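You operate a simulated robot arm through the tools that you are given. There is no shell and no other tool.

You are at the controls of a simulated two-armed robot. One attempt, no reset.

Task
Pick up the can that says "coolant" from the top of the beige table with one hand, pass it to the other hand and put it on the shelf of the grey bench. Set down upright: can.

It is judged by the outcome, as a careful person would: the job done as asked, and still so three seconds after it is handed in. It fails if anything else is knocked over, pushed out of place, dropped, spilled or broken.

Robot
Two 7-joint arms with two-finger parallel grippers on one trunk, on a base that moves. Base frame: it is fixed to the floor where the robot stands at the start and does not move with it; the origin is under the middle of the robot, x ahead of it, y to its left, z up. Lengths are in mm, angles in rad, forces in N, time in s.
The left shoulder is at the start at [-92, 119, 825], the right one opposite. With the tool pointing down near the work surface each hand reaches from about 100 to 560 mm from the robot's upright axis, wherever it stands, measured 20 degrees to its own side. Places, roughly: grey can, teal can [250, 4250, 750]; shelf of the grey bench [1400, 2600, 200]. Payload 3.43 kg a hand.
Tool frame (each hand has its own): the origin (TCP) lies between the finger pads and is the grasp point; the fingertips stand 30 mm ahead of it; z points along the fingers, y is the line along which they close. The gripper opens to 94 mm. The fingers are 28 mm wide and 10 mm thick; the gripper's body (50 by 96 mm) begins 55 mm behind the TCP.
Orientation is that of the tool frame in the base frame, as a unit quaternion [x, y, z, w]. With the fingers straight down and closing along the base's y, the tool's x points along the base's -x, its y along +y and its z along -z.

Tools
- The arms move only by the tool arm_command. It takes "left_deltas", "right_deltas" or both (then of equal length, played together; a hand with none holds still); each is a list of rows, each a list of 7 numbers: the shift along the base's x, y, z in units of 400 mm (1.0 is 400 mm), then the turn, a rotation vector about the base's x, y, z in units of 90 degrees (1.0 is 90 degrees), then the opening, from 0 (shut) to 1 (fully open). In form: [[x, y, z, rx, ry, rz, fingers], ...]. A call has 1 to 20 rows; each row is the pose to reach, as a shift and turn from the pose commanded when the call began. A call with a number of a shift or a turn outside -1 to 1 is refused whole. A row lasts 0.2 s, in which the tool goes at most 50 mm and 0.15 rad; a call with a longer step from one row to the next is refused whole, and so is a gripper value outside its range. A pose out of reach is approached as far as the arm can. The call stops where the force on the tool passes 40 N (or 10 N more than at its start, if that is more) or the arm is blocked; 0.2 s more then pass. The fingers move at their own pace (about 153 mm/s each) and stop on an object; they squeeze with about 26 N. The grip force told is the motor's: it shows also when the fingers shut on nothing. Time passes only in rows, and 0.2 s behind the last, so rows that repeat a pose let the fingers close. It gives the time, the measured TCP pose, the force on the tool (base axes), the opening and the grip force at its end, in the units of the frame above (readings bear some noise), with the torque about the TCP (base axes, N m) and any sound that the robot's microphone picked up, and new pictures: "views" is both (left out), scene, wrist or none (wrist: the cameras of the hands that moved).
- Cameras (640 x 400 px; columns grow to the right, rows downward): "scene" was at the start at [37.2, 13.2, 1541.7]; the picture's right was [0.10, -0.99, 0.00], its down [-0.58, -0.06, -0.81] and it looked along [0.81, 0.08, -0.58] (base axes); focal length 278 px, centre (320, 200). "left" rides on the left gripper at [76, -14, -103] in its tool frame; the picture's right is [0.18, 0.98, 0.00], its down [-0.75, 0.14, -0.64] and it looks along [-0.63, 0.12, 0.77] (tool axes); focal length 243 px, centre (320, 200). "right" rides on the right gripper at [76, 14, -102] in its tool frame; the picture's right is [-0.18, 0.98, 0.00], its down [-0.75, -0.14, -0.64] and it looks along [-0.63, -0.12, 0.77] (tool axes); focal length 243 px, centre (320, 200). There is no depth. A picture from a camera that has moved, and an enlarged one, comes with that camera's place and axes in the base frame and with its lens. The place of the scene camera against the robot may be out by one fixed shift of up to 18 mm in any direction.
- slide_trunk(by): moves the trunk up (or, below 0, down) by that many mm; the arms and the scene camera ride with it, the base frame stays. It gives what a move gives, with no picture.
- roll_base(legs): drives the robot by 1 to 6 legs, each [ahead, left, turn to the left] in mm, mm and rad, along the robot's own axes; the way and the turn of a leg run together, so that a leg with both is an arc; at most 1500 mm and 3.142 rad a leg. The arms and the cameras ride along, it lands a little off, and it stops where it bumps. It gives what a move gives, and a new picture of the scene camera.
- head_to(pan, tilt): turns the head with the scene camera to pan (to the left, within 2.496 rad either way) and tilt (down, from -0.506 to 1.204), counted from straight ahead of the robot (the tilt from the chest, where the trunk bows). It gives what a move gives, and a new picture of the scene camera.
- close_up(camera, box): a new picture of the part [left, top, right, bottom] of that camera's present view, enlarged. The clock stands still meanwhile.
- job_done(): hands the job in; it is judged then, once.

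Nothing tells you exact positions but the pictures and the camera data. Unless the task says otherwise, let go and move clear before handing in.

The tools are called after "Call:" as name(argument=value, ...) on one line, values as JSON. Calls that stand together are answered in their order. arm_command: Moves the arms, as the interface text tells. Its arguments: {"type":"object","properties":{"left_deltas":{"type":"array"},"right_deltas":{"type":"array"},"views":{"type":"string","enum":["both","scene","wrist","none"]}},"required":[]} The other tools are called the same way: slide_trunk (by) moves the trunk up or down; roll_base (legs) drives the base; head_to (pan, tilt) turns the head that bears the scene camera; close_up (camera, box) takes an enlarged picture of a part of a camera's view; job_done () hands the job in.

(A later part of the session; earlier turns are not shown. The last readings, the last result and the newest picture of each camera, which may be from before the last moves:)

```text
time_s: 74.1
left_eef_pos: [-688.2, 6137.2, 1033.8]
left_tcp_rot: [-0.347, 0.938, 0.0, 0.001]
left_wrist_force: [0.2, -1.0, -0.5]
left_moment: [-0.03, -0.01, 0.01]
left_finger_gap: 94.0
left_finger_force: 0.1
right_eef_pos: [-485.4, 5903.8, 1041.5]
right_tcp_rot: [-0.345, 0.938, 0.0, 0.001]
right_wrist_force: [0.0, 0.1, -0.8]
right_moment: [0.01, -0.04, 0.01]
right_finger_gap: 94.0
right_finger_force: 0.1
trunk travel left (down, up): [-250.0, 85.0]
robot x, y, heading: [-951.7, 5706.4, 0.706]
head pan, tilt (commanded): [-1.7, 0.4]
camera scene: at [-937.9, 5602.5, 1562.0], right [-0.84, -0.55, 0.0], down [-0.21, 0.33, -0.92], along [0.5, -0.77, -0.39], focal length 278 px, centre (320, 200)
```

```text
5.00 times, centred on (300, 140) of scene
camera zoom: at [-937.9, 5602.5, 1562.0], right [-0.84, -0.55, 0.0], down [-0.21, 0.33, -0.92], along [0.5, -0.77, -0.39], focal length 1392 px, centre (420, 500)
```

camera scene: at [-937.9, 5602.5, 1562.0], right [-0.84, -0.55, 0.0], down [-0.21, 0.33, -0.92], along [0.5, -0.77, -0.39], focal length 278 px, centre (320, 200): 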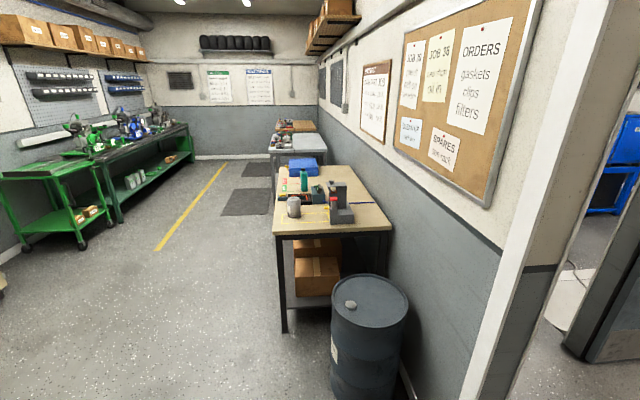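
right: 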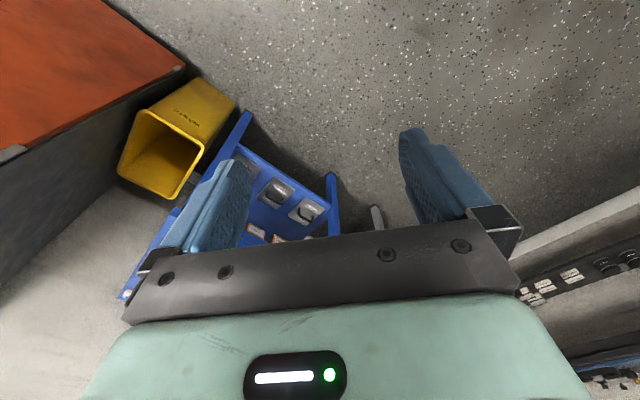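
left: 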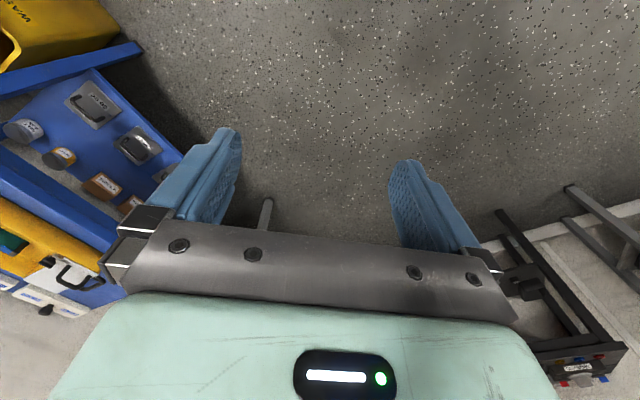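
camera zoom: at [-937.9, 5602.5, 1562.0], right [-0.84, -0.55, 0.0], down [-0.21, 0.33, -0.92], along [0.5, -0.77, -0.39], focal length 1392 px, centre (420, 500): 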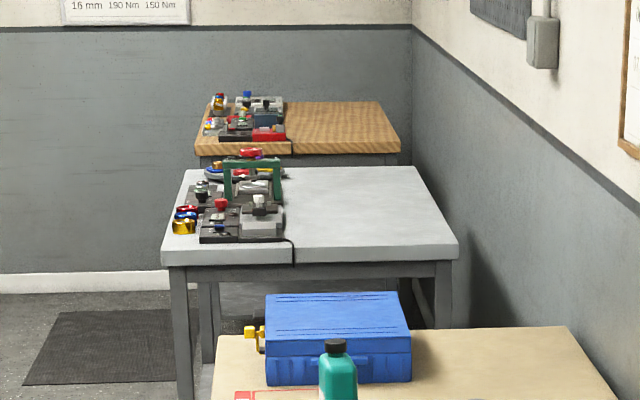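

The grey can sits near the aisle edge of the beige table, its label facing the aisle. I'll move into the aisle, turn to face along it, and drive up beside the table.

Call:
roll_base(legs=[[650, 0, 0], [0, 0, -1.571], [1300, 0, 0]])

Call:
head_to(pan=-0.9, tilt=0.5)

Call:
head_to(pan=-0.3, tilt=0.4)

```text
time_s: 87.7
left_eef_pos: [840.0, 4889.1, 1033.5]
left_tcp_rot: [0.413, 0.911, 0.0, 0.0]
left_wrist_force: [0.5, 0.8, 0.4]
left_moment: [0.0, 0.03, -0.01]
left_finger_gap: 93.9
left_finger_force: 0.1
right_eef_pos: [609.8, 4683.1, 1039.8]
right_tcp_rot: [0.415, 0.91, -0.001, 0.001]
right_wrist_force: [-0.4, -0.1, 0.3]
right_moment: [0.0, -0.02, 0.03]
right_finger_gap: 94.2
right_finger_force: 0.0
trunk travel left (down, up): [-250.0, 85.0]
robot x, y, heading: [405.6, 5144.3, -0.858]
head pan, tilt (commanded): [-1.7, 0.4]
camera scene: at [293.0, 5130.5, 1562.0], right [-0.56, 0.83, 0.0], down [0.32, 0.22, -0.92], along [-0.77, -0.51, -0.39], focal length 278 px, centre (320, 200)
```

scene: 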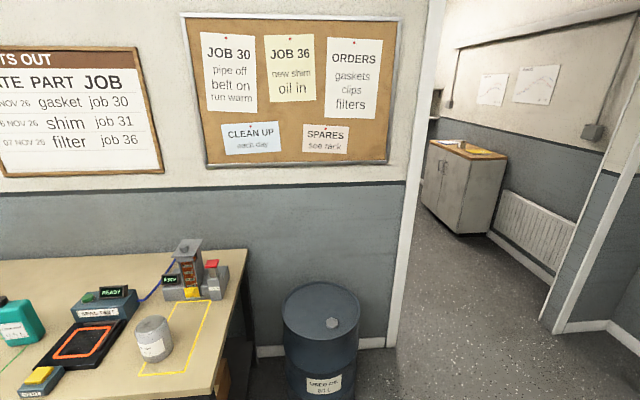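

```text
time_s: 88.8
left_eef_pos: [839.5, 4888.3, 1034.2]
left_tcp_rot: [0.414, 0.91, -0.001, 0.0]
left_wrist_force: [-0.1, 0.5, -0.9]
left_moment: [0.01, -0.02, -0.03]
left_finger_gap: 93.9
left_finger_force: 0.1
right_eef_pos: [609.5, 4683.4, 1040.8]
right_tcp_rot: [0.414, 0.91, 0.0, 0.0]
right_wrist_force: [0.9, -0.5, -0.3]
right_moment: [-0.02, -0.03, 0.01]
right_finger_gap: 93.8
right_finger_force: 0.1
trunk travel left (down, up): [-250.0, 85.0]
robot x, y, heading: [404.6, 5145.5, -0.853]
head pan, tilt (commanded): [-0.901, 0.499]
camera scene: at [353.3, 5092.6, 1552.9], right [-0.98, 0.18, 0.0], down [0.09, 0.47, -0.88], along [-0.16, -0.86, -0.48], focal length 278 px, centre (320, 200)
```

scene: 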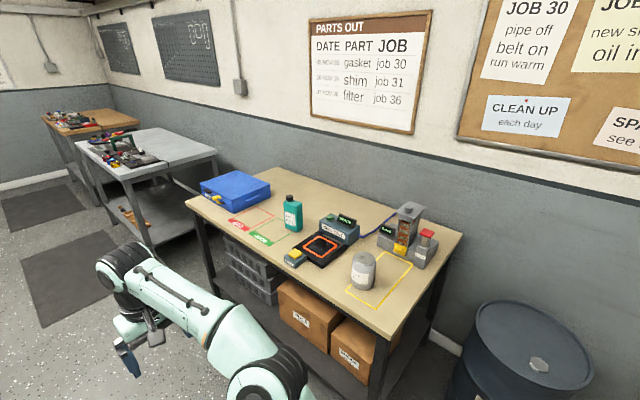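

```text
time_s: 89.8
left_eef_pos: [839.8, 4887.9, 1033.0]
left_tcp_rot: [0.414, 0.91, 0.0, 0.0]
left_wrist_force: [0.6, 0.2, 0.5]
left_moment: [-0.02, 0.0, -0.01]
left_finger_gap: 94.0
left_finger_force: 0.0
right_eef_pos: [608.7, 4684.0, 1040.7]
right_tcp_rot: [0.414, 0.91, -0.001, 0.001]
right_wrist_force: [-0.5, -0.5, -0.3]
right_moment: [-0.02, 0.03, 0.01]
right_finger_gap: 94.1
right_finger_force: 0.1
trunk travel left (down, up): [-250.0, 85.0]
robot x, y, heading: [405.6, 5144.2, -0.857]
head pan, tilt (commanded): [-0.3, 0.4]
camera scene: at [407.4, 5097.4, 1562.0], right [-0.91, -0.4, 0.0], down [-0.16, 0.36, -0.92], along [0.37, -0.84, -0.39], focal length 278 px, centre (320, 200)
```

scene: 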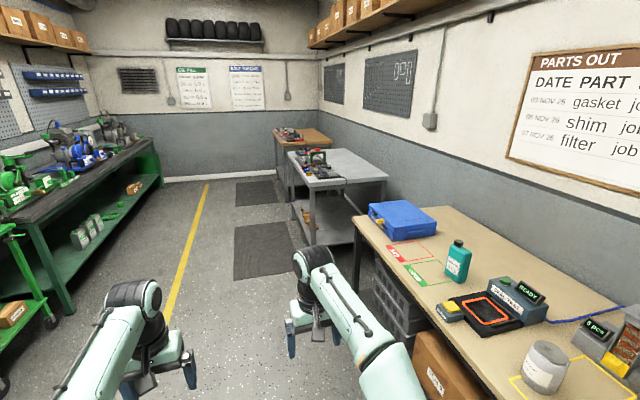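

Now I can see both cans on the table and the grey bench with its shelf. Zooming to read the labels and view the shelf.

Call:
close_up(camera="scene", box=[420, 230, 580, 400])

Call:
close_up(camera="scene", box=[270, 120, 400, 250])

```text
2.35 times, centred on (500, 315) of scene
camera zoom: at [407.4, 5097.4, 1562.0], right [-0.91, -0.4, 0.0], down [-0.16, 0.36, -0.92], along [0.37, -0.84, -0.39], focal length 655 px, centre (-104, -71)
```

zoom: 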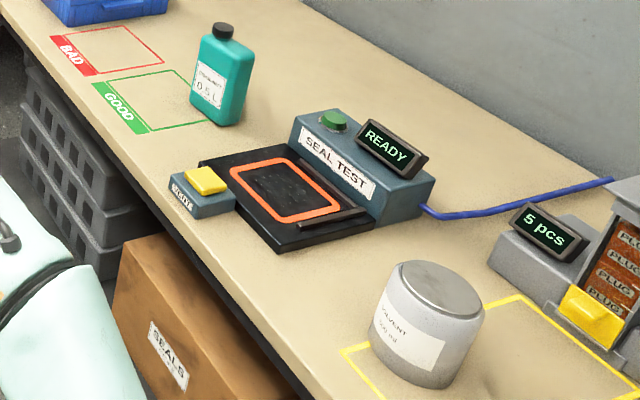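

```text
3.08 times, centred on (335, 185) of scene
camera zoom: at [407.4, 5097.4, 1562.0], right [-0.91, -0.4, 0.0], down [-0.16, 0.36, -0.92], along [0.37, -0.84, -0.39], focal length 857 px, centre (274, 246)
```

zoom: 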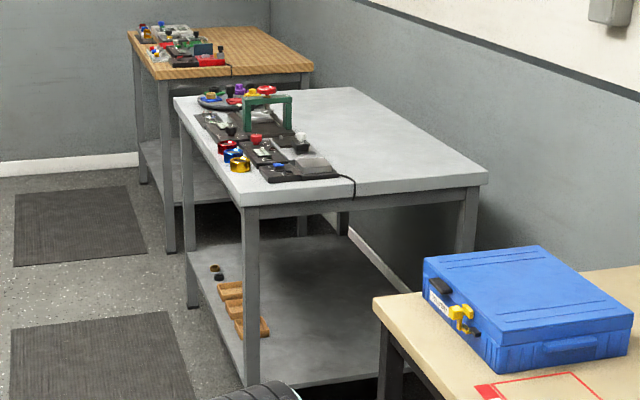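

The grey can reads "SOLVENT"; the teal one is probably "COOLANT" but I need to confirm. I'll drive opposite the teal can, turn to face the table, and zoom.

Call:
roll_base(legs=[[840, 0, 0], [0, 0, -1.571]])

Call:
head_to(pan=0.0, tilt=0.6)

Call:
close_up(camera="scene", box=[240, 150, 400, 250])

```text
time_s: 98.0
left_eef_pos: [697.5, 4085.6, 1032.1]
left_tcp_rot: [0.936, 0.351, -0.001, 0.0]
left_wrist_force: [-0.6, 0.9, 0.9]
left_moment: [-0.03, -0.01, 0.01]
left_finger_gap: 93.9
left_finger_force: 0.0
right_eef_pos: [491.8, 4316.0, 1040.5]
right_tcp_rot: [0.936, 0.352, -0.001, 0.0]
right_wrist_force: [0.1, -0.9, 0.0]
right_moment: [-0.01, 0.01, 0.0]
right_finger_gap: 94.0
right_finger_force: 0.1
trunk travel left (down, up): [-250.0, 85.0]
robot x, y, heading: [955.7, 4521.3, -2.428]
head pan, tilt (commanded): [-0.3, 0.4]
camera scene: at [894.2, 4516.9, 1562.0], right [-0.41, 0.91, 0.0], down [0.36, 0.16, -0.92], along [-0.84, -0.38, -0.39], focal length 278 px, centre (320, 200)
```

scene: 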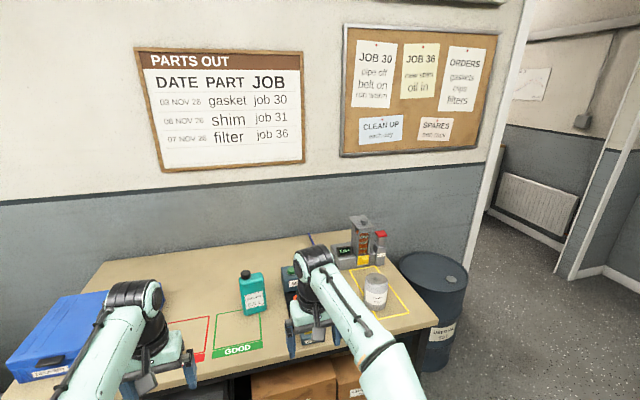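

```text
time_s: 98.8
left_eef_pos: [696.8, 4086.0, 1033.5]
left_tcp_rot: [0.936, 0.353, 0.001, 0.0]
left_wrist_force: [0.7, -0.5, -0.3]
left_moment: [-0.02, -0.02, 0.02]
left_finger_gap: 94.1
left_finger_force: 0.1
right_eef_pos: [491.7, 4316.7, 1041.6]
right_tcp_rot: [0.936, 0.352, -0.001, 0.0]
right_wrist_force: [0.0, 0.3, -0.4]
right_moment: [0.0, 0.02, -0.02]
right_finger_gap: 94.3
right_finger_force: 0.1
trunk travel left (down, up): [-250.0, 85.0]
robot x, y, heading: [952.8, 4518.9, -2.425]
head pan, tilt (commanded): [0.0, 0.6]
camera scene: at [912.3, 4496.4, 1543.8], right [-0.66, 0.75, 0.0], down [0.42, 0.37, -0.83], along [-0.62, -0.54, -0.56], focal length 278 px, centre (320, 200)
```

scene: 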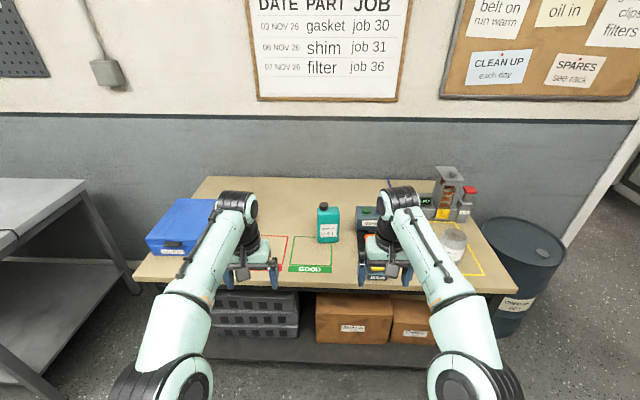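

```text
4.00 times, centred on (320, 200) of scene
camera zoom: at [912.3, 4496.4, 1543.8], right [-0.66, 0.75, 0.0], down [0.42, 0.37, -0.83], along [-0.62, -0.54, -0.56], focal length 1114 px, centre (320, 200)
```

zoom: 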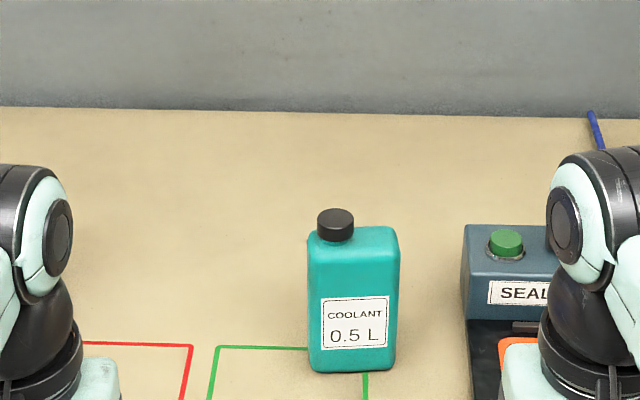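

The teal can reads "COOLANT 0.5 L" – that's the one, standing about 900 mm ahead of me. I'll look down at my base to judge how near I can drive to the table.

Call:
head_to(pan=0.0, tilt=1.2)

Call:
head_to(pan=0.7, tilt=0.55)

Call:
close_up(camera="scene", box=[0, 120, 360, 345])

```text
time_s: 99.8
left_eef_pos: [697.4, 4086.3, 1033.0]
left_tcp_rot: [0.936, 0.352, 0.001, 0.0]
left_wrist_force: [-0.4, -0.4, 1.1]
left_moment: [-0.01, -0.02, -0.02]
left_finger_gap: 93.9
left_finger_force: 0.2
right_eef_pos: [491.3, 4315.7, 1041.6]
right_tcp_rot: [0.936, 0.352, -0.001, 0.0]
right_wrist_force: [0.3, -0.5, -0.3]
right_moment: [0.04, -0.01, 0.0]
right_finger_gap: 94.0
right_finger_force: 0.1
trunk travel left (down, up): [-250.0, 85.0]
robot x, y, heading: [950.7, 4525.1, -2.424]
head pan, tilt (commanded): [0.0, 1.201]
camera scene: at [936.7, 4517.7, 1499.2], right [-0.66, 0.75, 0.0], down [0.7, 0.61, -0.36], along [-0.27, -0.24, -0.93], focal length 278 px, centre (320, 200)
```

scene: 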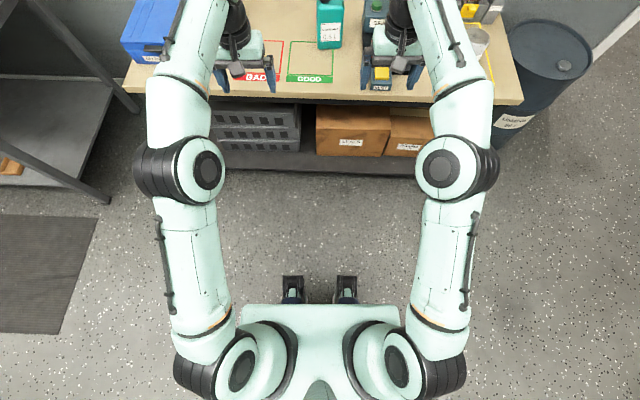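

```text
time_s: 100.9
left_eef_pos: [695.9, 4085.9, 1033.0]
left_tcp_rot: [0.936, 0.353, 0.0, -0.001]
left_wrist_force: [1.2, 0.6, -0.2]
left_moment: [-0.03, -0.01, 0.01]
left_finger_gap: 94.1
left_finger_force: 0.1
right_eef_pos: [492.7, 4315.4, 1042.4]
right_tcp_rot: [0.936, 0.352, -0.001, 0.001]
right_wrist_force: [-0.2, 0.3, -0.6]
right_moment: [0.02, 0.01, -0.04]
right_finger_gap: 94.1
right_finger_force: 0.1
trunk travel left (down, up): [-250.0, 85.0]
robot x, y, heading: [954.0, 4519.6, -2.422]
head pan, tilt (commanded): [0.7, 0.55]
camera scene: at [965.2, 4465.8, 1548.2], right [-0.99, 0.15, 0.0], down [0.08, 0.52, -0.85], along [-0.13, -0.84, -0.52], focal length 278 px, centre (320, 200)
```

scene: 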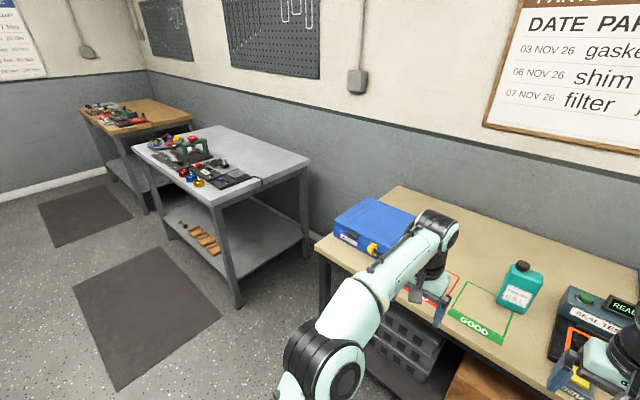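

```text
1.78 times, centred on (180, 232) of scene
camera zoom: at [965.2, 4465.8, 1548.2], right [-0.99, 0.15, 0.0], down [0.08, 0.52, -0.85], along [-0.13, -0.84, -0.52], focal length 495 px, centre (569, 142)
```

zoom: 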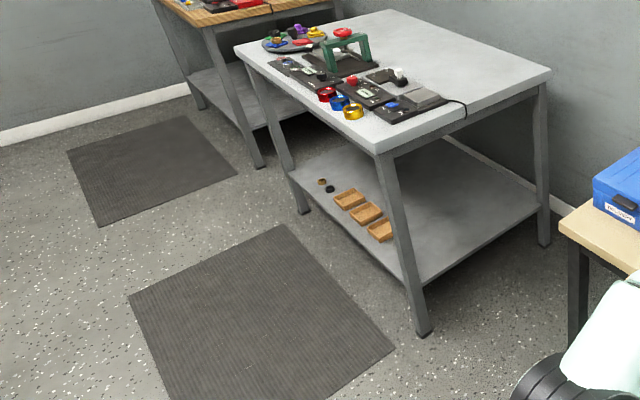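

Base front reaches only ~150 mm ahead of my axis, so I can stand close to the table. I'll raise the trunk 80 mm so the hands clear the can, then drive in so the can is about 470 mm ahead of me, slightly to the right.

Call:
slide_trunk(by=80)

Call:
roll_base(legs=[[400, 60, 0]])

Call:
head_to(pan=-0.1, tilt=0.95)

Call:
close_up(camera="right", box=[0, 0, 640, 400])

Call:
close_up(camera="left", box=[0, 0, 640, 400])

```text
time_s: 102.1
left_eef_pos: [698.0, 4085.9, 1113.2]
left_tcp_rot: [0.936, 0.352, 0.0, 0.0]
left_wrist_force: [0.4, 0.0, -0.7]
left_moment: [0.0, 0.01, 0.01]
left_finger_gap: 93.9
left_finger_force: 0.1
right_eef_pos: [492.7, 4316.9, 1121.3]
right_tcp_rot: [0.936, 0.351, -0.001, 0.001]
right_wrist_force: [-0.4, 0.2, -0.9]
right_moment: [-0.02, 0.02, -0.04]
right_finger_gap: 94.1
right_finger_force: 0.1
trunk travel left (down, up): [-330.0, 5.0]
robot x, y, heading: [954.2, 4520.6, -2.421]
head pan, tilt (commanded): [0.7, 0.55]
```

```text
time_s: 104.6
left_eef_pos: [438.5, 3777.1, 1113.5]
left_tcp_rot: [0.936, 0.353, 0.0, 0.0]
left_wrist_force: [0.7, -0.2, 0.2]
left_moment: [0.0, 0.01, -0.01]
left_finger_gap: 94.0
left_finger_force: 0.0
right_eef_pos: [233.1, 4006.4, 1121.9]
right_tcp_rot: [0.936, 0.353, -0.001, 0.001]
right_wrist_force: [-0.7, 0.3, 0.4]
right_moment: [0.01, 0.03, 0.01]
right_finger_gap: 94.2
right_finger_force: 0.0
trunk travel left (down, up): [-330.0, 5.0]
robot x, y, heading: [695.1, 4210.7, -2.42]
head pan, tilt (commanded): [0.7, 0.55]
camera scene: at [706.6, 4158.7, 1633.7], right [-0.99, 0.15, 0.0], down [0.08, 0.52, -0.85], along [-0.13, -0.84, -0.52], focal length 278 px, centre (320, 200)
```

scene: 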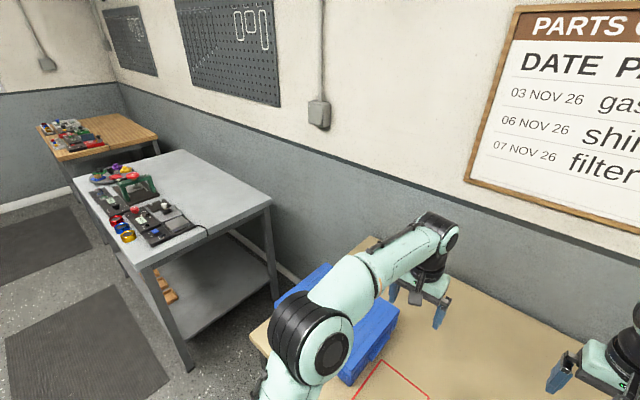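

```text
time_s: 105.7
left_eef_pos: [437.8, 3776.8, 1114.1]
left_tcp_rot: [0.935, 0.354, 0.001, 0.0]
left_wrist_force: [-0.1, -0.5, -0.2]
left_moment: [0.02, -0.01, -0.01]
left_finger_gap: 93.8
left_finger_force: 0.0
right_eef_pos: [232.1, 4006.8, 1120.8]
right_tcp_rot: [0.935, 0.354, -0.001, 0.0]
right_wrist_force: [-0.5, 0.5, -0.1]
right_moment: [-0.01, 0.0, 0.01]
right_finger_gap: 93.9
right_finger_force: 0.0
trunk travel left (down, up): [-330.0, 5.0]
robot x, y, heading: [688.7, 4210.1, -2.415]
head pan, tilt (commanded): [-0.099, 0.949]
camera scene: at [660.7, 4204.8, 1600.9], right [-0.58, 0.81, 0.0], down [0.66, 0.48, -0.58], along [-0.47, -0.34, -0.81], focal length 278 px, centre (320, 200)
```

scene: 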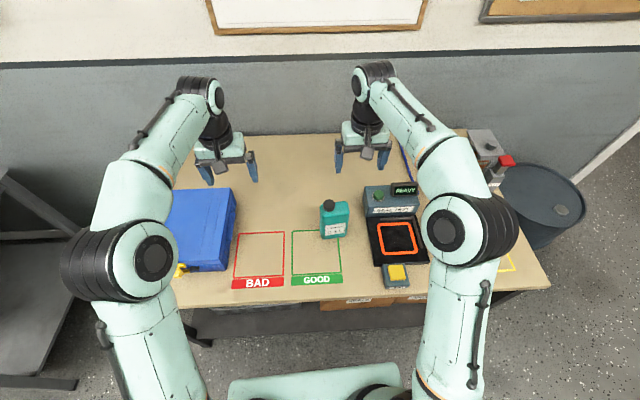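

```text
1.00 times, centred on (320, 200) of right (not enlarged: the box is as wide or as high as the picture)
camera zoom: at [298.3, 4045.4, 1225.4], right [0.51, -0.86, 0.0], down [-0.66, -0.39, 0.64], along [-0.55, -0.33, -0.77], focal length 243 px, centre (320, 200)
```

zoom: 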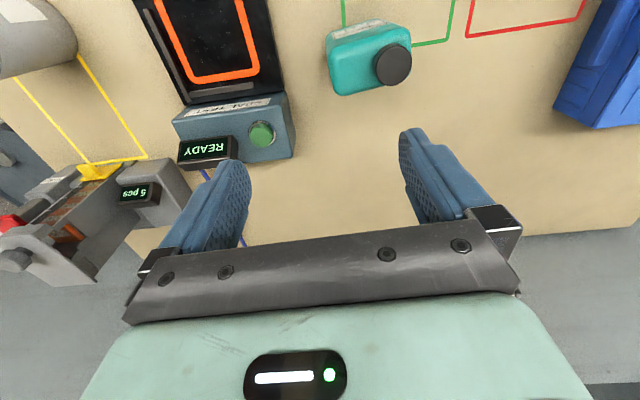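

```text
1.00 times, centred on (320, 200) of left (not enlarged: the box is as wide or as high as the picture)
camera zoom: at [486.8, 3838.5, 1216.6], right [0.79, -0.61, 0.0], down [-0.47, -0.6, 0.64], along [-0.4, -0.51, -0.77], focal length 243 px, centre (320, 200)
```

zoom: 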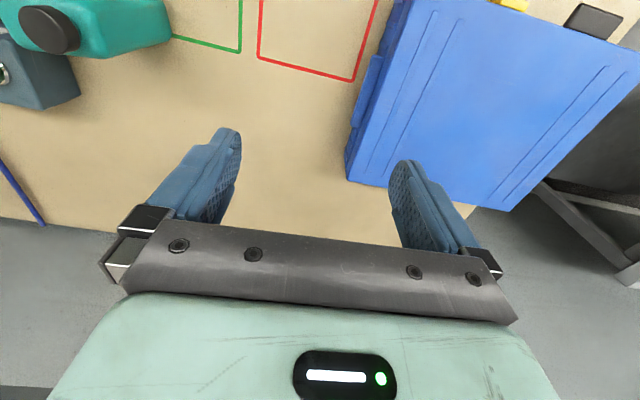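

The can is nearly under the right hand, slightly robot-ward and left of it. I'll turn the right hand 90° about the vertical so the fingers close along the can's narrow side, and check the wrist picture.

Call:
arm_command(right_deltas=[[0, 0, 0, 0, 0, 0.0909, 1], [0, 0, 0, 0, 0, 0.1818, 1], [0, 0, 0, 0, 0, 0.2727, 1], [0, 0, 0, 0, 0, 0.3636, 1], [0, 0, 0, 0, 0, 0.4545, 1], [0, 0, 0, 0, 0, 0.5454, 1], [0, 0, 0, 0, 0, 0.6363, 1], [0, 0, 0, 0, 0, 0.7272, 1], [0, 0, 0, 0, 0, 0.8181, 1], [0, 0, 0, 0, 0, 0.909, 1], [0, 0, 0, 0, 0, 1.0, 1]], views="both")

Call:
close_up(camera="scene", box=[240, 150, 400, 250])

```text
time_s: 108.1
left_eef_pos: [438.2, 3777.0, 1113.2]
left_tcp_rot: [0.935, 0.354, 0.0, 0.0]
left_wrist_force: [-0.8, 1.3, -0.2]
left_moment: [0.01, -0.02, 0.05]
left_finger_gap: 94.1
left_finger_force: 0.1
right_eef_pos: [233.3, 4006.8, 1121.8]
right_tcp_rot: [0.409, 0.912, 0.0, 0.001]
right_wrist_force: [0.7, -0.8, 0.0]
right_moment: [0.0, -0.05, 0.04]
right_finger_gap: 93.8
right_finger_force: 0.1
trunk travel left (down, up): [-330.0, 5.0]
robot x, y, heading: [692.9, 4214.9, -2.419]
head pan, tilt (commanded): [-0.099, 0.949]
camera scene: at [660.6, 4204.9, 1600.9], right [-0.58, 0.81, 0.0], down [0.66, 0.47, -0.58], along [-0.47, -0.34, -0.81], focal length 278 px, centre (320, 200)
camera right: at [191.6, 4072.2, 1225.3], right [0.86, 0.51, 0.0], down [0.39, -0.66, 0.64], along [0.33, -0.55, -0.77], focal length 243 px, centre (320, 200)
```

scene: 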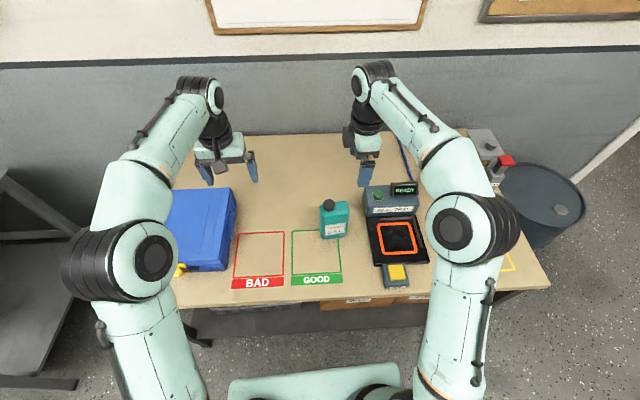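
right: 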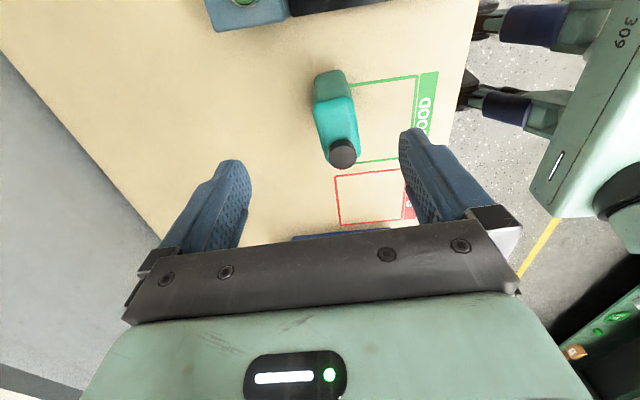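

```text
4.00 times, centred on (320, 200) of scene
camera zoom: at [660.6, 4204.9, 1600.9], right [-0.58, 0.81, 0.0], down [0.66, 0.47, -0.58], along [-0.47, -0.34, -0.81], focal length 1114 px, centre (320, 200)
```

zoom: 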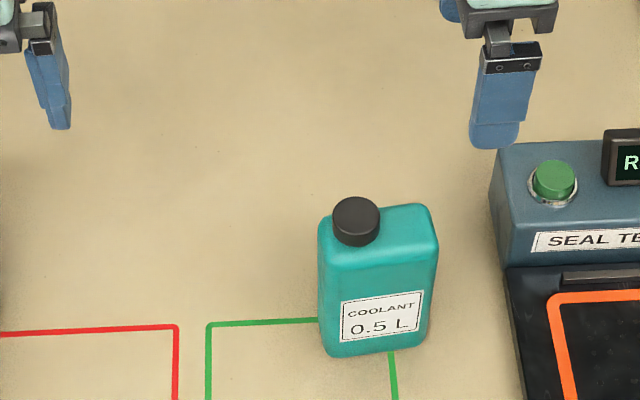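

Call:
close_up(camera="right", box=[260, 50, 420, 190])

```text
2.86 times, centred on (340, 120) of right
camera zoom: at [191.6, 4072.2, 1225.3], right [0.86, 0.51, 0.0], down [0.39, -0.66, 0.64], along [0.33, -0.55, -0.77], focal length 693 px, centre (263, 429)
```

zoom: 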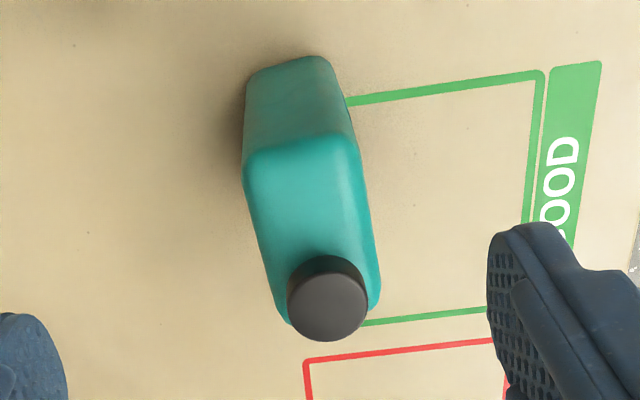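

The body is roughly 80 × 47 mm, can yawed a couple of degrees; the table top looks nearer z ≈ 775 from triangulation. I'll move over the can and down a bit to refine.

Call:
arm_command(right_deltas=[[0.06, -0.044, -0.05, 0, 0, 0.015, 1], [0.12, -0.0875, -0.1, 0, 0, 0.03, 1], [0.12, -0.0875, -0.1, 0, 0, 0.03, 1]], views="both")

Call:
close_up(camera="right", box=[220, 0, 460, 180])

Call:
close_up(camera="scene", box=[270, 150, 400, 250])

```text
time_s: 108.9
left_eef_pos: [438.0, 3776.6, 1113.5]
left_tcp_rot: [0.936, 0.353, 0.0, 0.0]
left_wrist_force: [-0.1, -0.8, -0.5]
left_moment: [-0.02, -0.03, 0.01]
left_finger_gap: 93.9
left_finger_force: 0.0
right_eef_pos: [281.0, 3971.4, 1081.1]
right_tcp_rot: [0.39, 0.921, -0.001, 0.001]
right_wrist_force: [0.3, 0.8, 0.2]
right_moment: [0.02, 0.01, -0.02]
right_finger_gap: 93.9
right_finger_force: 0.0
trunk travel left (down, up): [-330.0, 5.0]
robot x, y, heading: [691.2, 4213.8, -2.419]
head pan, tilt (commanded): [-0.099, 0.949]
camera scene: at [660.4, 4205.2, 1600.9], right [-0.58, 0.81, 0.0], down [0.66, 0.47, -0.58], along [-0.47, -0.34, -0.81], focal length 278 px, centre (320, 200)
camera right: at [237.4, 4035.6, 1185.3], right [0.83, 0.55, 0.0], down [0.42, -0.64, 0.64], along [0.36, -0.54, -0.77], focal length 243 px, centre (320, 200)
```

scene: 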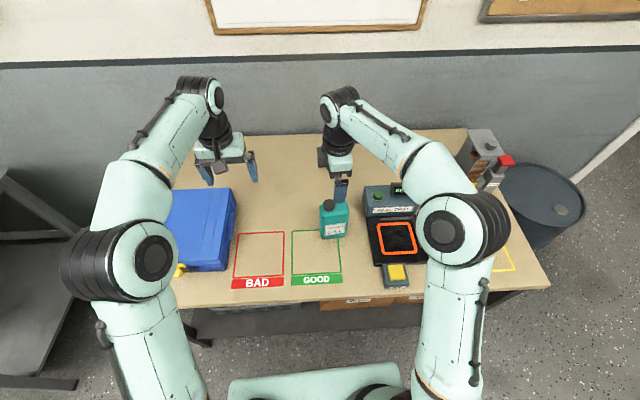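
right: 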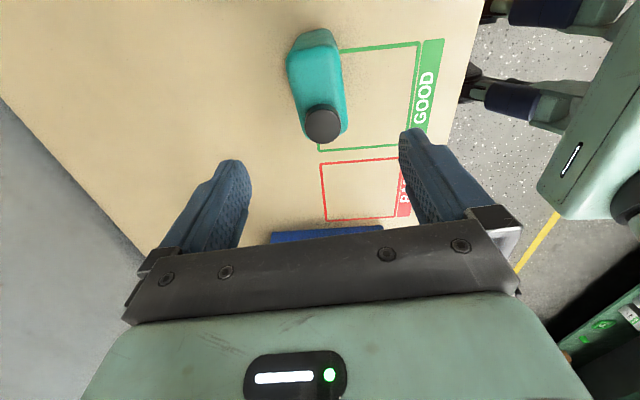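

```text
2.22 times, centred on (340, 90) of right
camera zoom: at [237.4, 4035.6, 1185.3], right [0.83, 0.55, 0.0], down [0.42, -0.64, 0.64], along [0.36, -0.54, -0.77], focal length 539 px, centre (276, 444)
```

zoom: 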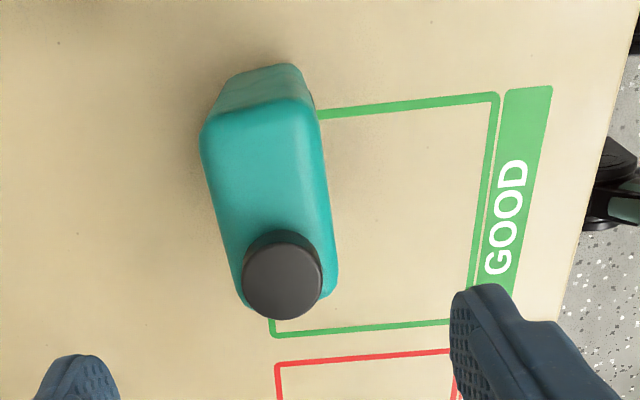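

```text
4.00 times, centred on (335, 200) of scene
camera zoom: at [660.4, 4205.2, 1600.9], right [-0.58, 0.81, 0.0], down [0.66, 0.47, -0.58], along [-0.47, -0.34, -0.81], focal length 1114 px, centre (260, 200)
```

zoom: 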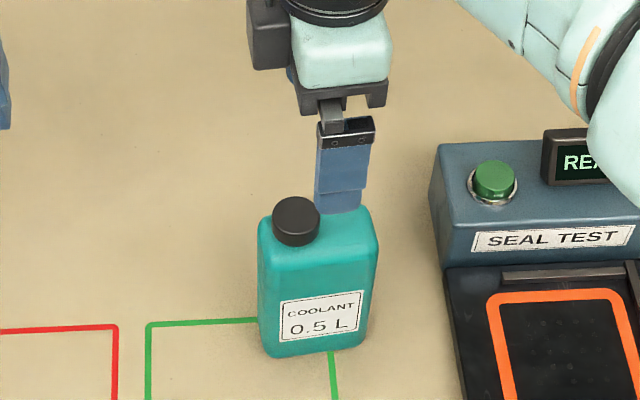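

By triangulation the can's centre is about [280, 3970], body top near z≈936 and cap top ≈966. The hand is centred over it; I'll go down to z≈928 with the fingers straddling the narrow sides.

Call:
arm_command(right_deltas=[[0, 0, -0.1, 0, 0, 0, 1], [0, 0, -0.2, 0, 0, 0, 1], [0, 0, -0.29, 0, 0, 0, 1], [-0.001, -0.001, -0.36, 0, 0, 0, 1]], views="both")

Call:
close_up(camera="scene", box=[270, 150, 400, 250])

```text
time_s: 109.9
left_eef_pos: [437.9, 3776.9, 1113.2]
left_tcp_rot: [0.935, 0.353, 0.0, 0.0]
left_wrist_force: [-0.4, 0.4, 0.1]
left_moment: [-0.01, 0.02, 0.0]
left_finger_gap: 93.9
left_finger_force: 0.0
right_eef_pos: [281.9, 3972.6, 937.5]
right_tcp_rot: [0.39, 0.921, 0.001, 0.001]
right_wrist_force: [0.0, -1.7, 1.1]
right_moment: [-0.01, 0.03, -0.01]
right_finger_gap: 93.9
right_finger_force: 0.0
trunk travel left (down, up): [-330.0, 5.0]
robot x, y, heading: [695.6, 4209.5, -2.417]
head pan, tilt (commanded): [-0.099, 0.949]
camera scene: at [660.4, 4204.8, 1600.9], right [-0.58, 0.81, 0.0], down [0.66, 0.47, -0.58], along [-0.47, -0.34, -0.81], focal length 278 px, centre (320, 200)
camera right: at [236.5, 4036.3, 1041.3], right [0.83, 0.55, 0.0], down [0.42, -0.64, 0.64], along [0.36, -0.54, -0.77], focal length 243 px, centre (320, 200)
```

scene: 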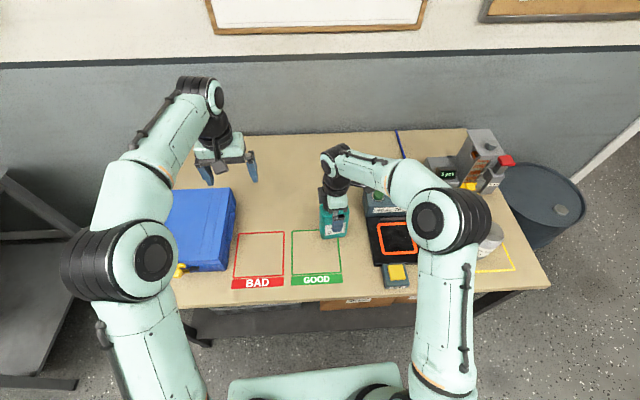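
right: 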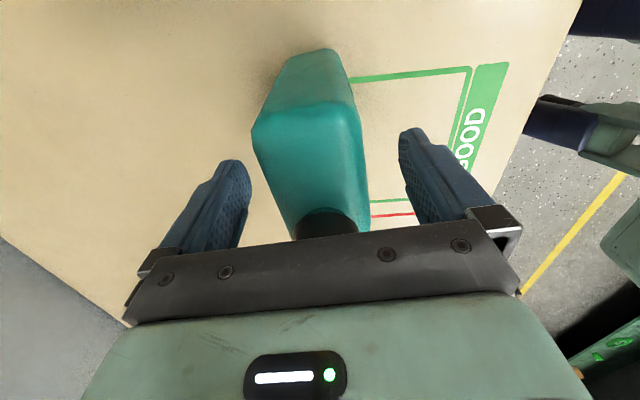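

```text
4.00 times, centred on (335, 200) of scene
camera zoom: at [660.4, 4204.8, 1600.9], right [-0.58, 0.81, 0.0], down [0.66, 0.47, -0.58], along [-0.47, -0.34, -0.81], focal length 1114 px, centre (260, 200)
```

zoom: 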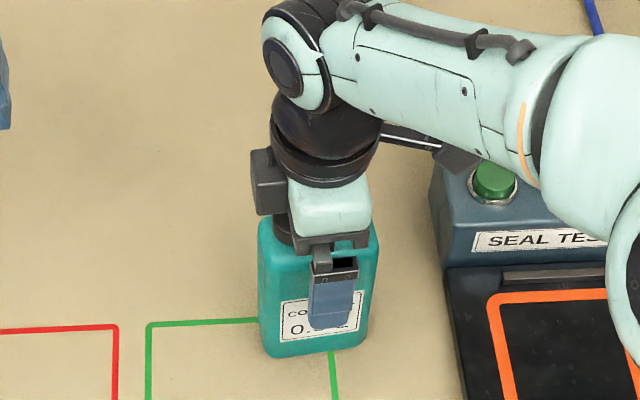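

The fingers straddle the body well; body top measures z≈937. I'll go down 9 mm more and close.

Call:
arm_command(right_deltas=[[0, 0, -0.022, 0, 0, 0, 1], [0, 0, -0.022, 0, 0, 0, 0.5], [0, 0, -0.022, 0, 0, 0, 0.3], [0, 0, -0.022, 0, 0, 0, 0], [0, 0, -0.022, 0, 0, 0, 0], [0, 0, -0.022, 0, 0, 0, 0]], views="both")

```text
time_s: 111.3
left_eef_pos: [438.7, 3776.1, 1112.3]
left_tcp_rot: [0.935, 0.354, 0.0, 0.0]
left_wrist_force: [0.1, -0.5, 0.5]
left_moment: [0.02, 0.01, -0.02]
left_finger_gap: 94.4
left_finger_force: 0.0
right_eef_pos: [281.3, 3971.5, 929.2]
right_tcp_rot: [0.39, 0.921, 0.0, 0.001]
right_wrist_force: [-0.2, -0.2, -0.2]
right_moment: [-0.14, 0.1, 0.06]
right_finger_gap: 54.8
right_finger_force: 26.1
trunk travel left (down, up): [-330.0, 5.0]
robot x, y, heading: [692.4, 4216.3, -2.423]
head pan, tilt (commanded): [-0.099, 0.949]
camera scene: at [660.6, 4204.8, 1600.9], right [-0.58, 0.81, 0.0], down [0.66, 0.47, -0.58], along [-0.47, -0.34, -0.81], focal length 278 px, centre (320, 200)
camera right: at [236.8, 4035.5, 1033.0], right [0.83, 0.55, 0.0], down [0.42, -0.64, 0.64], along [0.36, -0.54, -0.77], focal length 243 px, centre (320, 200)
```

scene: 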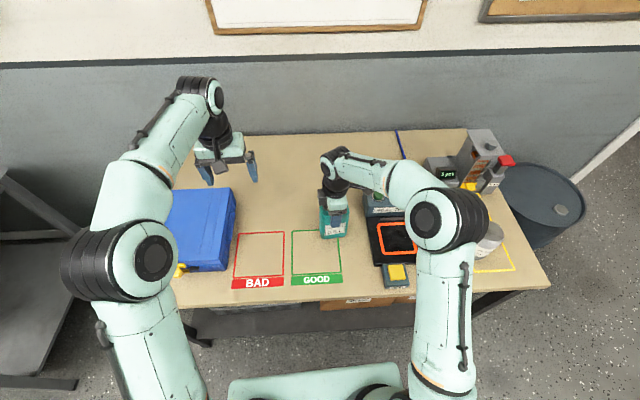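
right: 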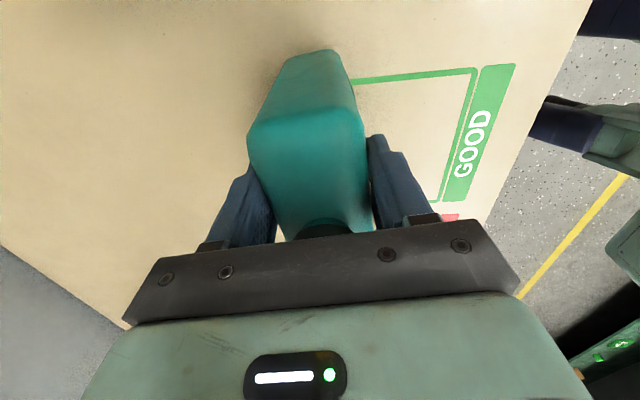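

Gripped at 54.8 mm with 26 N. Now lift slowly and check.

Call:
arm_command(right_deltas=[[0, 0, 0.03, 0, 0, 0, 0], [0, 0, 0.07, 0, 0, 0, 0], [0, 0, 0.12, 0, 0, 0, 0], [0, 0, 0.18, 0, 0, 0, 0], [0, 0, 0.25, 0, 0, 0, 0], [0, 0, 0.3, 0, 0, 0, 0]], views="both")

Call:
close_up(camera="scene", box=[250, 120, 420, 260])

```text
time_s: 112.7
left_eef_pos: [437.6, 3776.7, 1113.1]
left_tcp_rot: [0.936, 0.353, 0.001, 0.0]
left_wrist_force: [1.1, -0.7, 0.2]
left_moment: [-0.01, 0.02, -0.03]
left_finger_gap: 94.1
left_finger_force: 0.0
right_eef_pos: [279.7, 3972.5, 1049.4]
right_tcp_rot: [0.39, 0.921, 0.001, 0.001]
right_wrist_force: [0.3, -0.2, -5.6]
right_moment: [0.03, 0.02, 0.01]
right_finger_gap: 54.2
right_finger_force: 25.8
trunk travel left (down, up): [-330.0, 5.0]
robot x, y, heading: [692.9, 4212.9, -2.418]
head pan, tilt (commanded): [-0.099, 0.949]
camera scene: at [660.3, 4204.7, 1600.9], right [-0.58, 0.81, 0.0], down [0.66, 0.47, -0.58], along [-0.47, -0.34, -0.81], focal length 278 px, centre (320, 200)
camera right: at [235.9, 4034.4, 1153.0], right [0.83, 0.55, 0.0], down [0.42, -0.64, 0.64], along [0.36, -0.54, -0.77], focal length 243 px, centre (320, 200)
```

scene: 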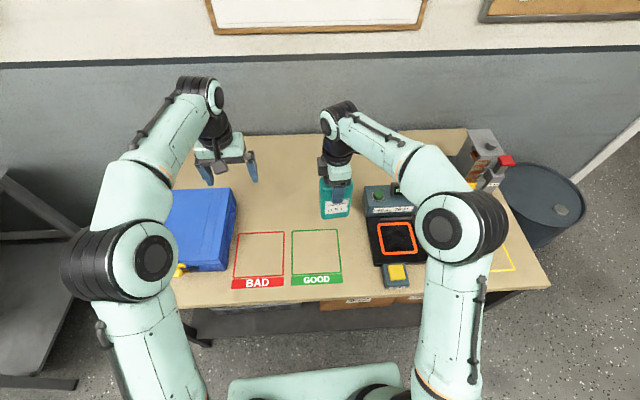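
right: 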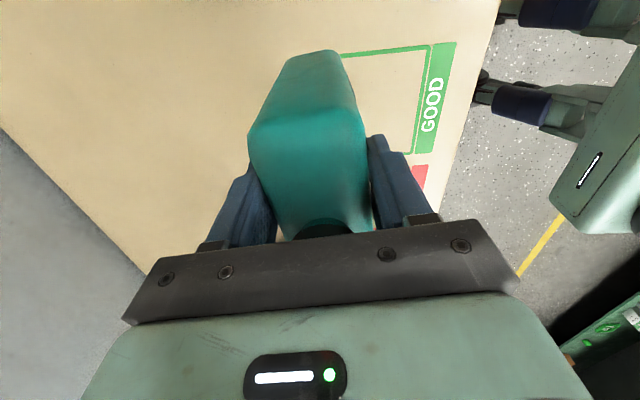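

```text
2.86 times, centred on (335, 190) of scene
camera zoom: at [660.3, 4204.7, 1600.9], right [-0.58, 0.81, 0.0], down [0.66, 0.47, -0.58], along [-0.47, -0.34, -0.81], focal length 796 px, centre (277, 229)
```

zoom: 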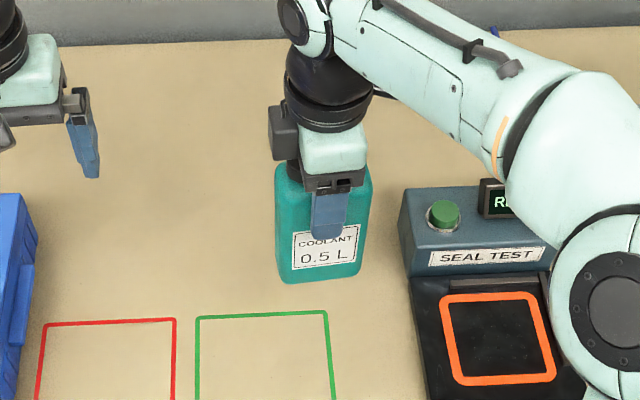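

The can is up (5.6 N ≈ 0.57 kg). I'll back away from the table into the aisle for the handover.

Call:
roll_base(legs=[[-420, 0, 0]])

Call:
head_to(pan=0.0, tilt=0.8)

```text
time_s: 115.3
left_eef_pos: [751.2, 4052.3, 1113.4]
left_tcp_rot: [0.935, 0.356, 0.0, 0.0]
left_wrist_force: [0.1, 0.9, 0.0]
left_moment: [-0.02, -0.02, -0.01]
left_finger_gap: 94.0
left_finger_force: 0.0
right_eef_pos: [592.6, 4245.9, 1048.5]
right_tcp_rot: [0.389, 0.921, 0.0, 0.001]
right_wrist_force: [0.8, -0.1, -5.5]
right_moment: [-0.01, -0.03, 0.01]
right_finger_gap: 54.4
right_finger_force: 25.8
trunk travel left (down, up): [-330.0, 5.0]
robot x, y, heading: [1006.2, 4490.4, -2.415]
head pan, tilt (commanded): [-0.099, 0.949]
camera scene: at [971.9, 4480.3, 1601.0], right [-0.59, 0.81, 0.0], down [0.66, 0.48, -0.58], along [-0.47, -0.34, -0.81], focal length 278 px, centre (320, 200)
```

scene: 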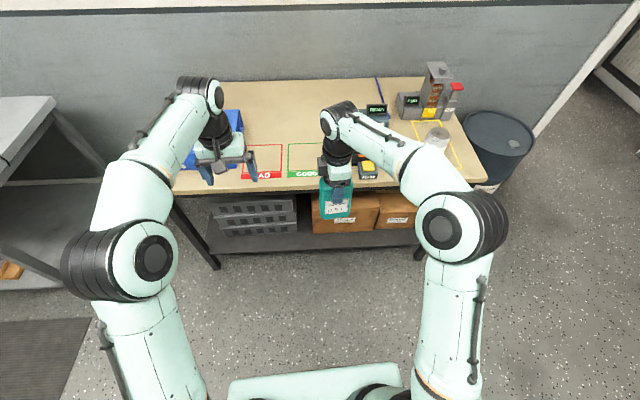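

```text
time_s: 116.0
left_eef_pos: [750.3, 4052.2, 1114.0]
left_tcp_rot: [0.935, 0.355, -0.001, 0.0]
left_wrist_force: [-0.3, 0.3, 0.6]
left_moment: [-0.01, -0.04, 0.01]
left_finger_gap: 94.0
left_finger_force: 0.0
right_eef_pos: [593.6, 4245.8, 1048.7]
right_tcp_rot: [0.389, 0.921, 0.0, 0.001]
right_wrist_force: [0.7, -0.6, -5.1]
right_moment: [0.0, 0.01, 0.05]
right_finger_gap: 54.6
right_finger_force: 26.0
trunk travel left (down, up): [-330.0, 5.0]
robot x, y, heading: [1000.6, 4491.9, -2.414]
head pan, tilt (commanded): [0.0, 0.799]
camera scene: at [970.8, 4469.8, 1612.3], right [-0.66, 0.75, 0.0], down [0.54, 0.48, -0.7], along [-0.52, -0.46, -0.72], focal length 278 px, centre (320, 200)
```

scene: 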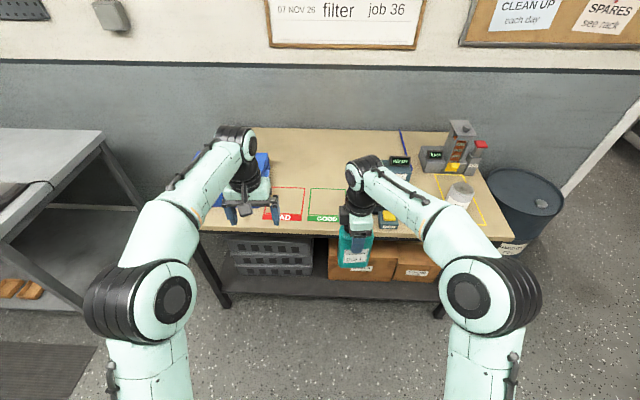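

Now I prepare the left hand: yaw it −90° so its fingers will close along the same narrow axis of the can, shifting it a bit to the left.

Call:
arm_command(left_deltas=[[0.006, -0.007, 0, 0, 0, -0.0909, 1], [0.012, -0.014, 0, 0, 0, -0.1818, 1], [0.018, -0.02, 0, 0, 0, -0.2727, 1], [0.024, -0.027, 0, 0, 0, -0.3636, 1], [0.03, -0.034, 0, 0, 0, -0.4545, 1], [0.036, -0.041, 0, 0, 0, -0.5454, 1], [0.042, -0.048, 0, 0, 0, -0.6363, 1], [0.048, -0.055, 0, 0, 0, -0.7272, 1], [0.054, -0.062, 0, 0, 0, -0.8181, 1], [0.06, -0.068, 0, 0, 0, -0.909, 1], [0.066, -0.075, 0, 0, 0, -1.0, 1]], views="both")

```text
time_s: 118.4
left_eef_pos: [775.5, 4022.1, 1113.1]
left_tcp_rot: [0.912, -0.411, 0.0, 0.0]
left_wrist_force: [-0.3, 0.1, -0.3]
left_moment: [0.0, -0.01, -0.01]
left_finger_gap: 94.1
left_finger_force: 0.1
right_eef_pos: [592.0, 4244.1, 1049.0]
right_tcp_rot: [0.389, 0.921, 0.001, 0.001]
right_wrist_force: [-0.9, -0.4, -6.1]
right_moment: [-0.02, -0.02, -0.04]
right_finger_gap: 54.4
right_finger_force: 25.9
trunk travel left (down, up): [-330.0, 5.0]
robot x, y, heading: [1006.5, 4492.9, -2.416]
head pan, tilt (commanded): [0.0, 0.799]
camera scene: at [970.7, 4469.4, 1612.4], right [-0.66, 0.75, 0.0], down [0.54, 0.48, -0.7], along [-0.52, -0.46, -0.72], focal length 278 px, centre (320, 200)
camera left: at [839.1, 3974.6, 1216.5], right [-0.61, -0.79, 0.0], down [-0.6, 0.47, 0.64], along [-0.51, 0.4, -0.77], focal length 243 px, centre (320, 200)
```

scene: 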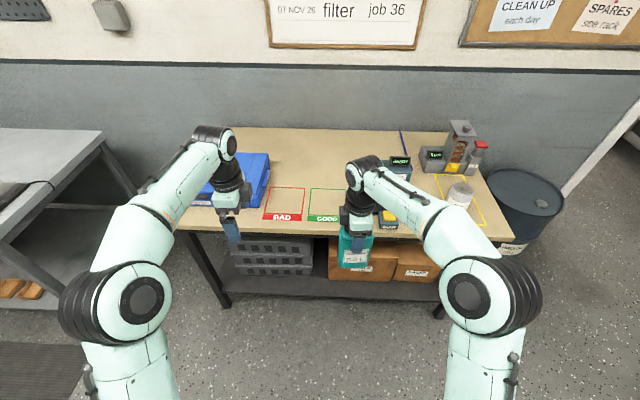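
left: 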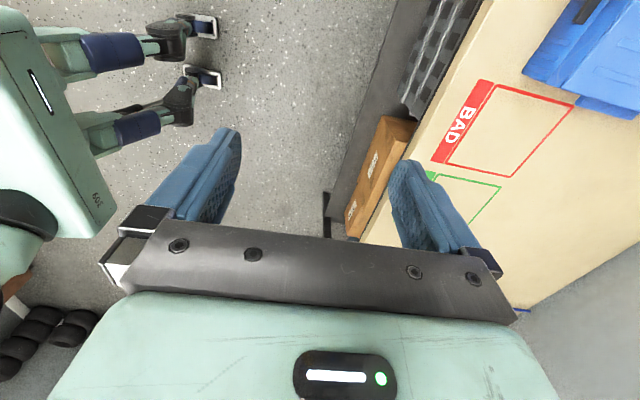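

Call:
arm_command(left_deltas=[[0, 0, 0, 0, 0, 0.031, 1]], views="none")

Call:
arm_command(left_deltas=[[0, 0, 0, 0.062, 0.0602, 0, 1], [0, 0, 0, 0.124, 0.1204, 0, 1], [0, 0, 0, 0.186, 0.1806, 0, 1], [0, 0, 0, 0.248, 0.2408, 0, 1], [0, 0, 0, 0.31, 0.301, 0, 1], [0, 0, 0, 0.372, 0.3612, 0, 1], [0, 0, 0, 0.434, 0.4214, 0, 1], [0, 0, 0, 0.496, 0.4816, 0, 1], [0, 0, 0, 0.558, 0.5418, 0, 1]], views="both")

```text
time_s: 118.8
left_eef_pos: [776.2, 4021.9, 1113.7]
left_tcp_rot: [0.921, -0.389, 0.0, -0.001]
left_wrist_force: [0.0, 0.0, -0.4]
left_moment: [0.0, 0.01, 0.02]
left_finger_gap: 94.2
left_finger_force: 0.1
right_eef_pos: [591.8, 4245.9, 1048.9]
right_tcp_rot: [0.389, 0.921, 0.001, 0.001]
right_wrist_force: [-0.2, 0.2, -5.4]
right_moment: [-0.02, 0.0, -0.01]
right_finger_gap: 54.1
right_finger_force: 25.7
trunk travel left (down, up): [-330.0, 5.0]
robot x, y, heading: [1007.3, 4491.3, -2.417]
head pan, tilt (commanded): [0.0, 0.799]
```

```text
time_s: 120.8
left_eef_pos: [778.1, 4021.6, 1113.9]
left_tcp_rot: [0.754, -0.318, -0.529, -0.225]
left_wrist_force: [0.6, -0.2, 0.4]
left_moment: [0.03, 0.01, 0.01]
left_finger_gap: 94.1
left_finger_force: 0.0
right_eef_pos: [591.9, 4245.1, 1048.9]
right_tcp_rot: [0.388, 0.921, 0.0, 0.001]
right_wrist_force: [0.7, 0.3, -5.0]
right_moment: [-0.03, 0.0, 0.01]
right_finger_gap: 54.5
right_finger_force: 26.3
trunk travel left (down, up): [-330.0, 5.0]
robot x, y, heading: [1003.8, 4492.1, -2.42]
head pan, tilt (commanded): [0.0, 0.799]
camera scene: at [970.9, 4469.0, 1612.4], right [-0.66, 0.75, 0.0], down [0.54, 0.48, -0.7], along [-0.52, -0.46, -0.72], focal length 278 px, centre (320, 200)
camera left: at [873.7, 3944.5, 1077.3], right [-0.66, -0.73, -0.18], down [0.14, -0.35, 0.93], along [-0.74, 0.59, 0.33], focal length 243 px, centre (320, 200)
```

scene: 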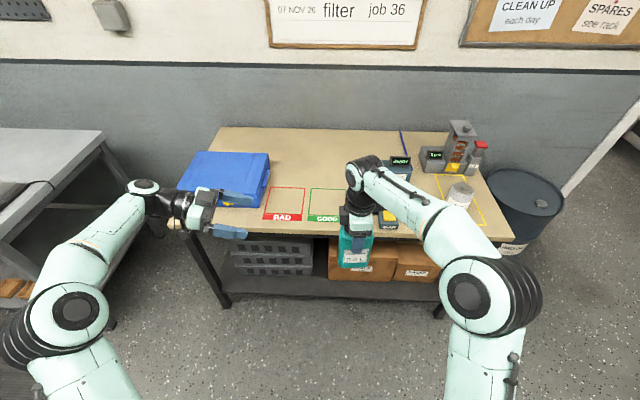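
left: 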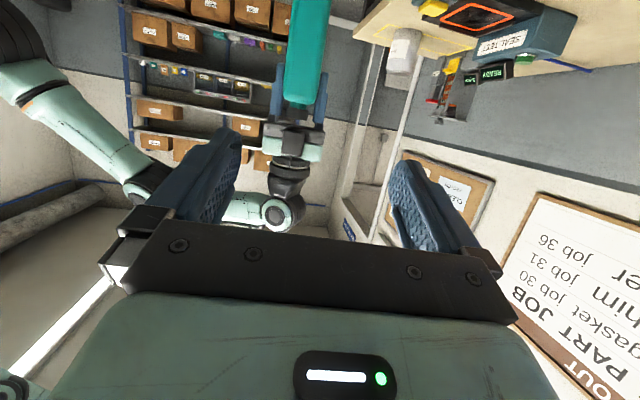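

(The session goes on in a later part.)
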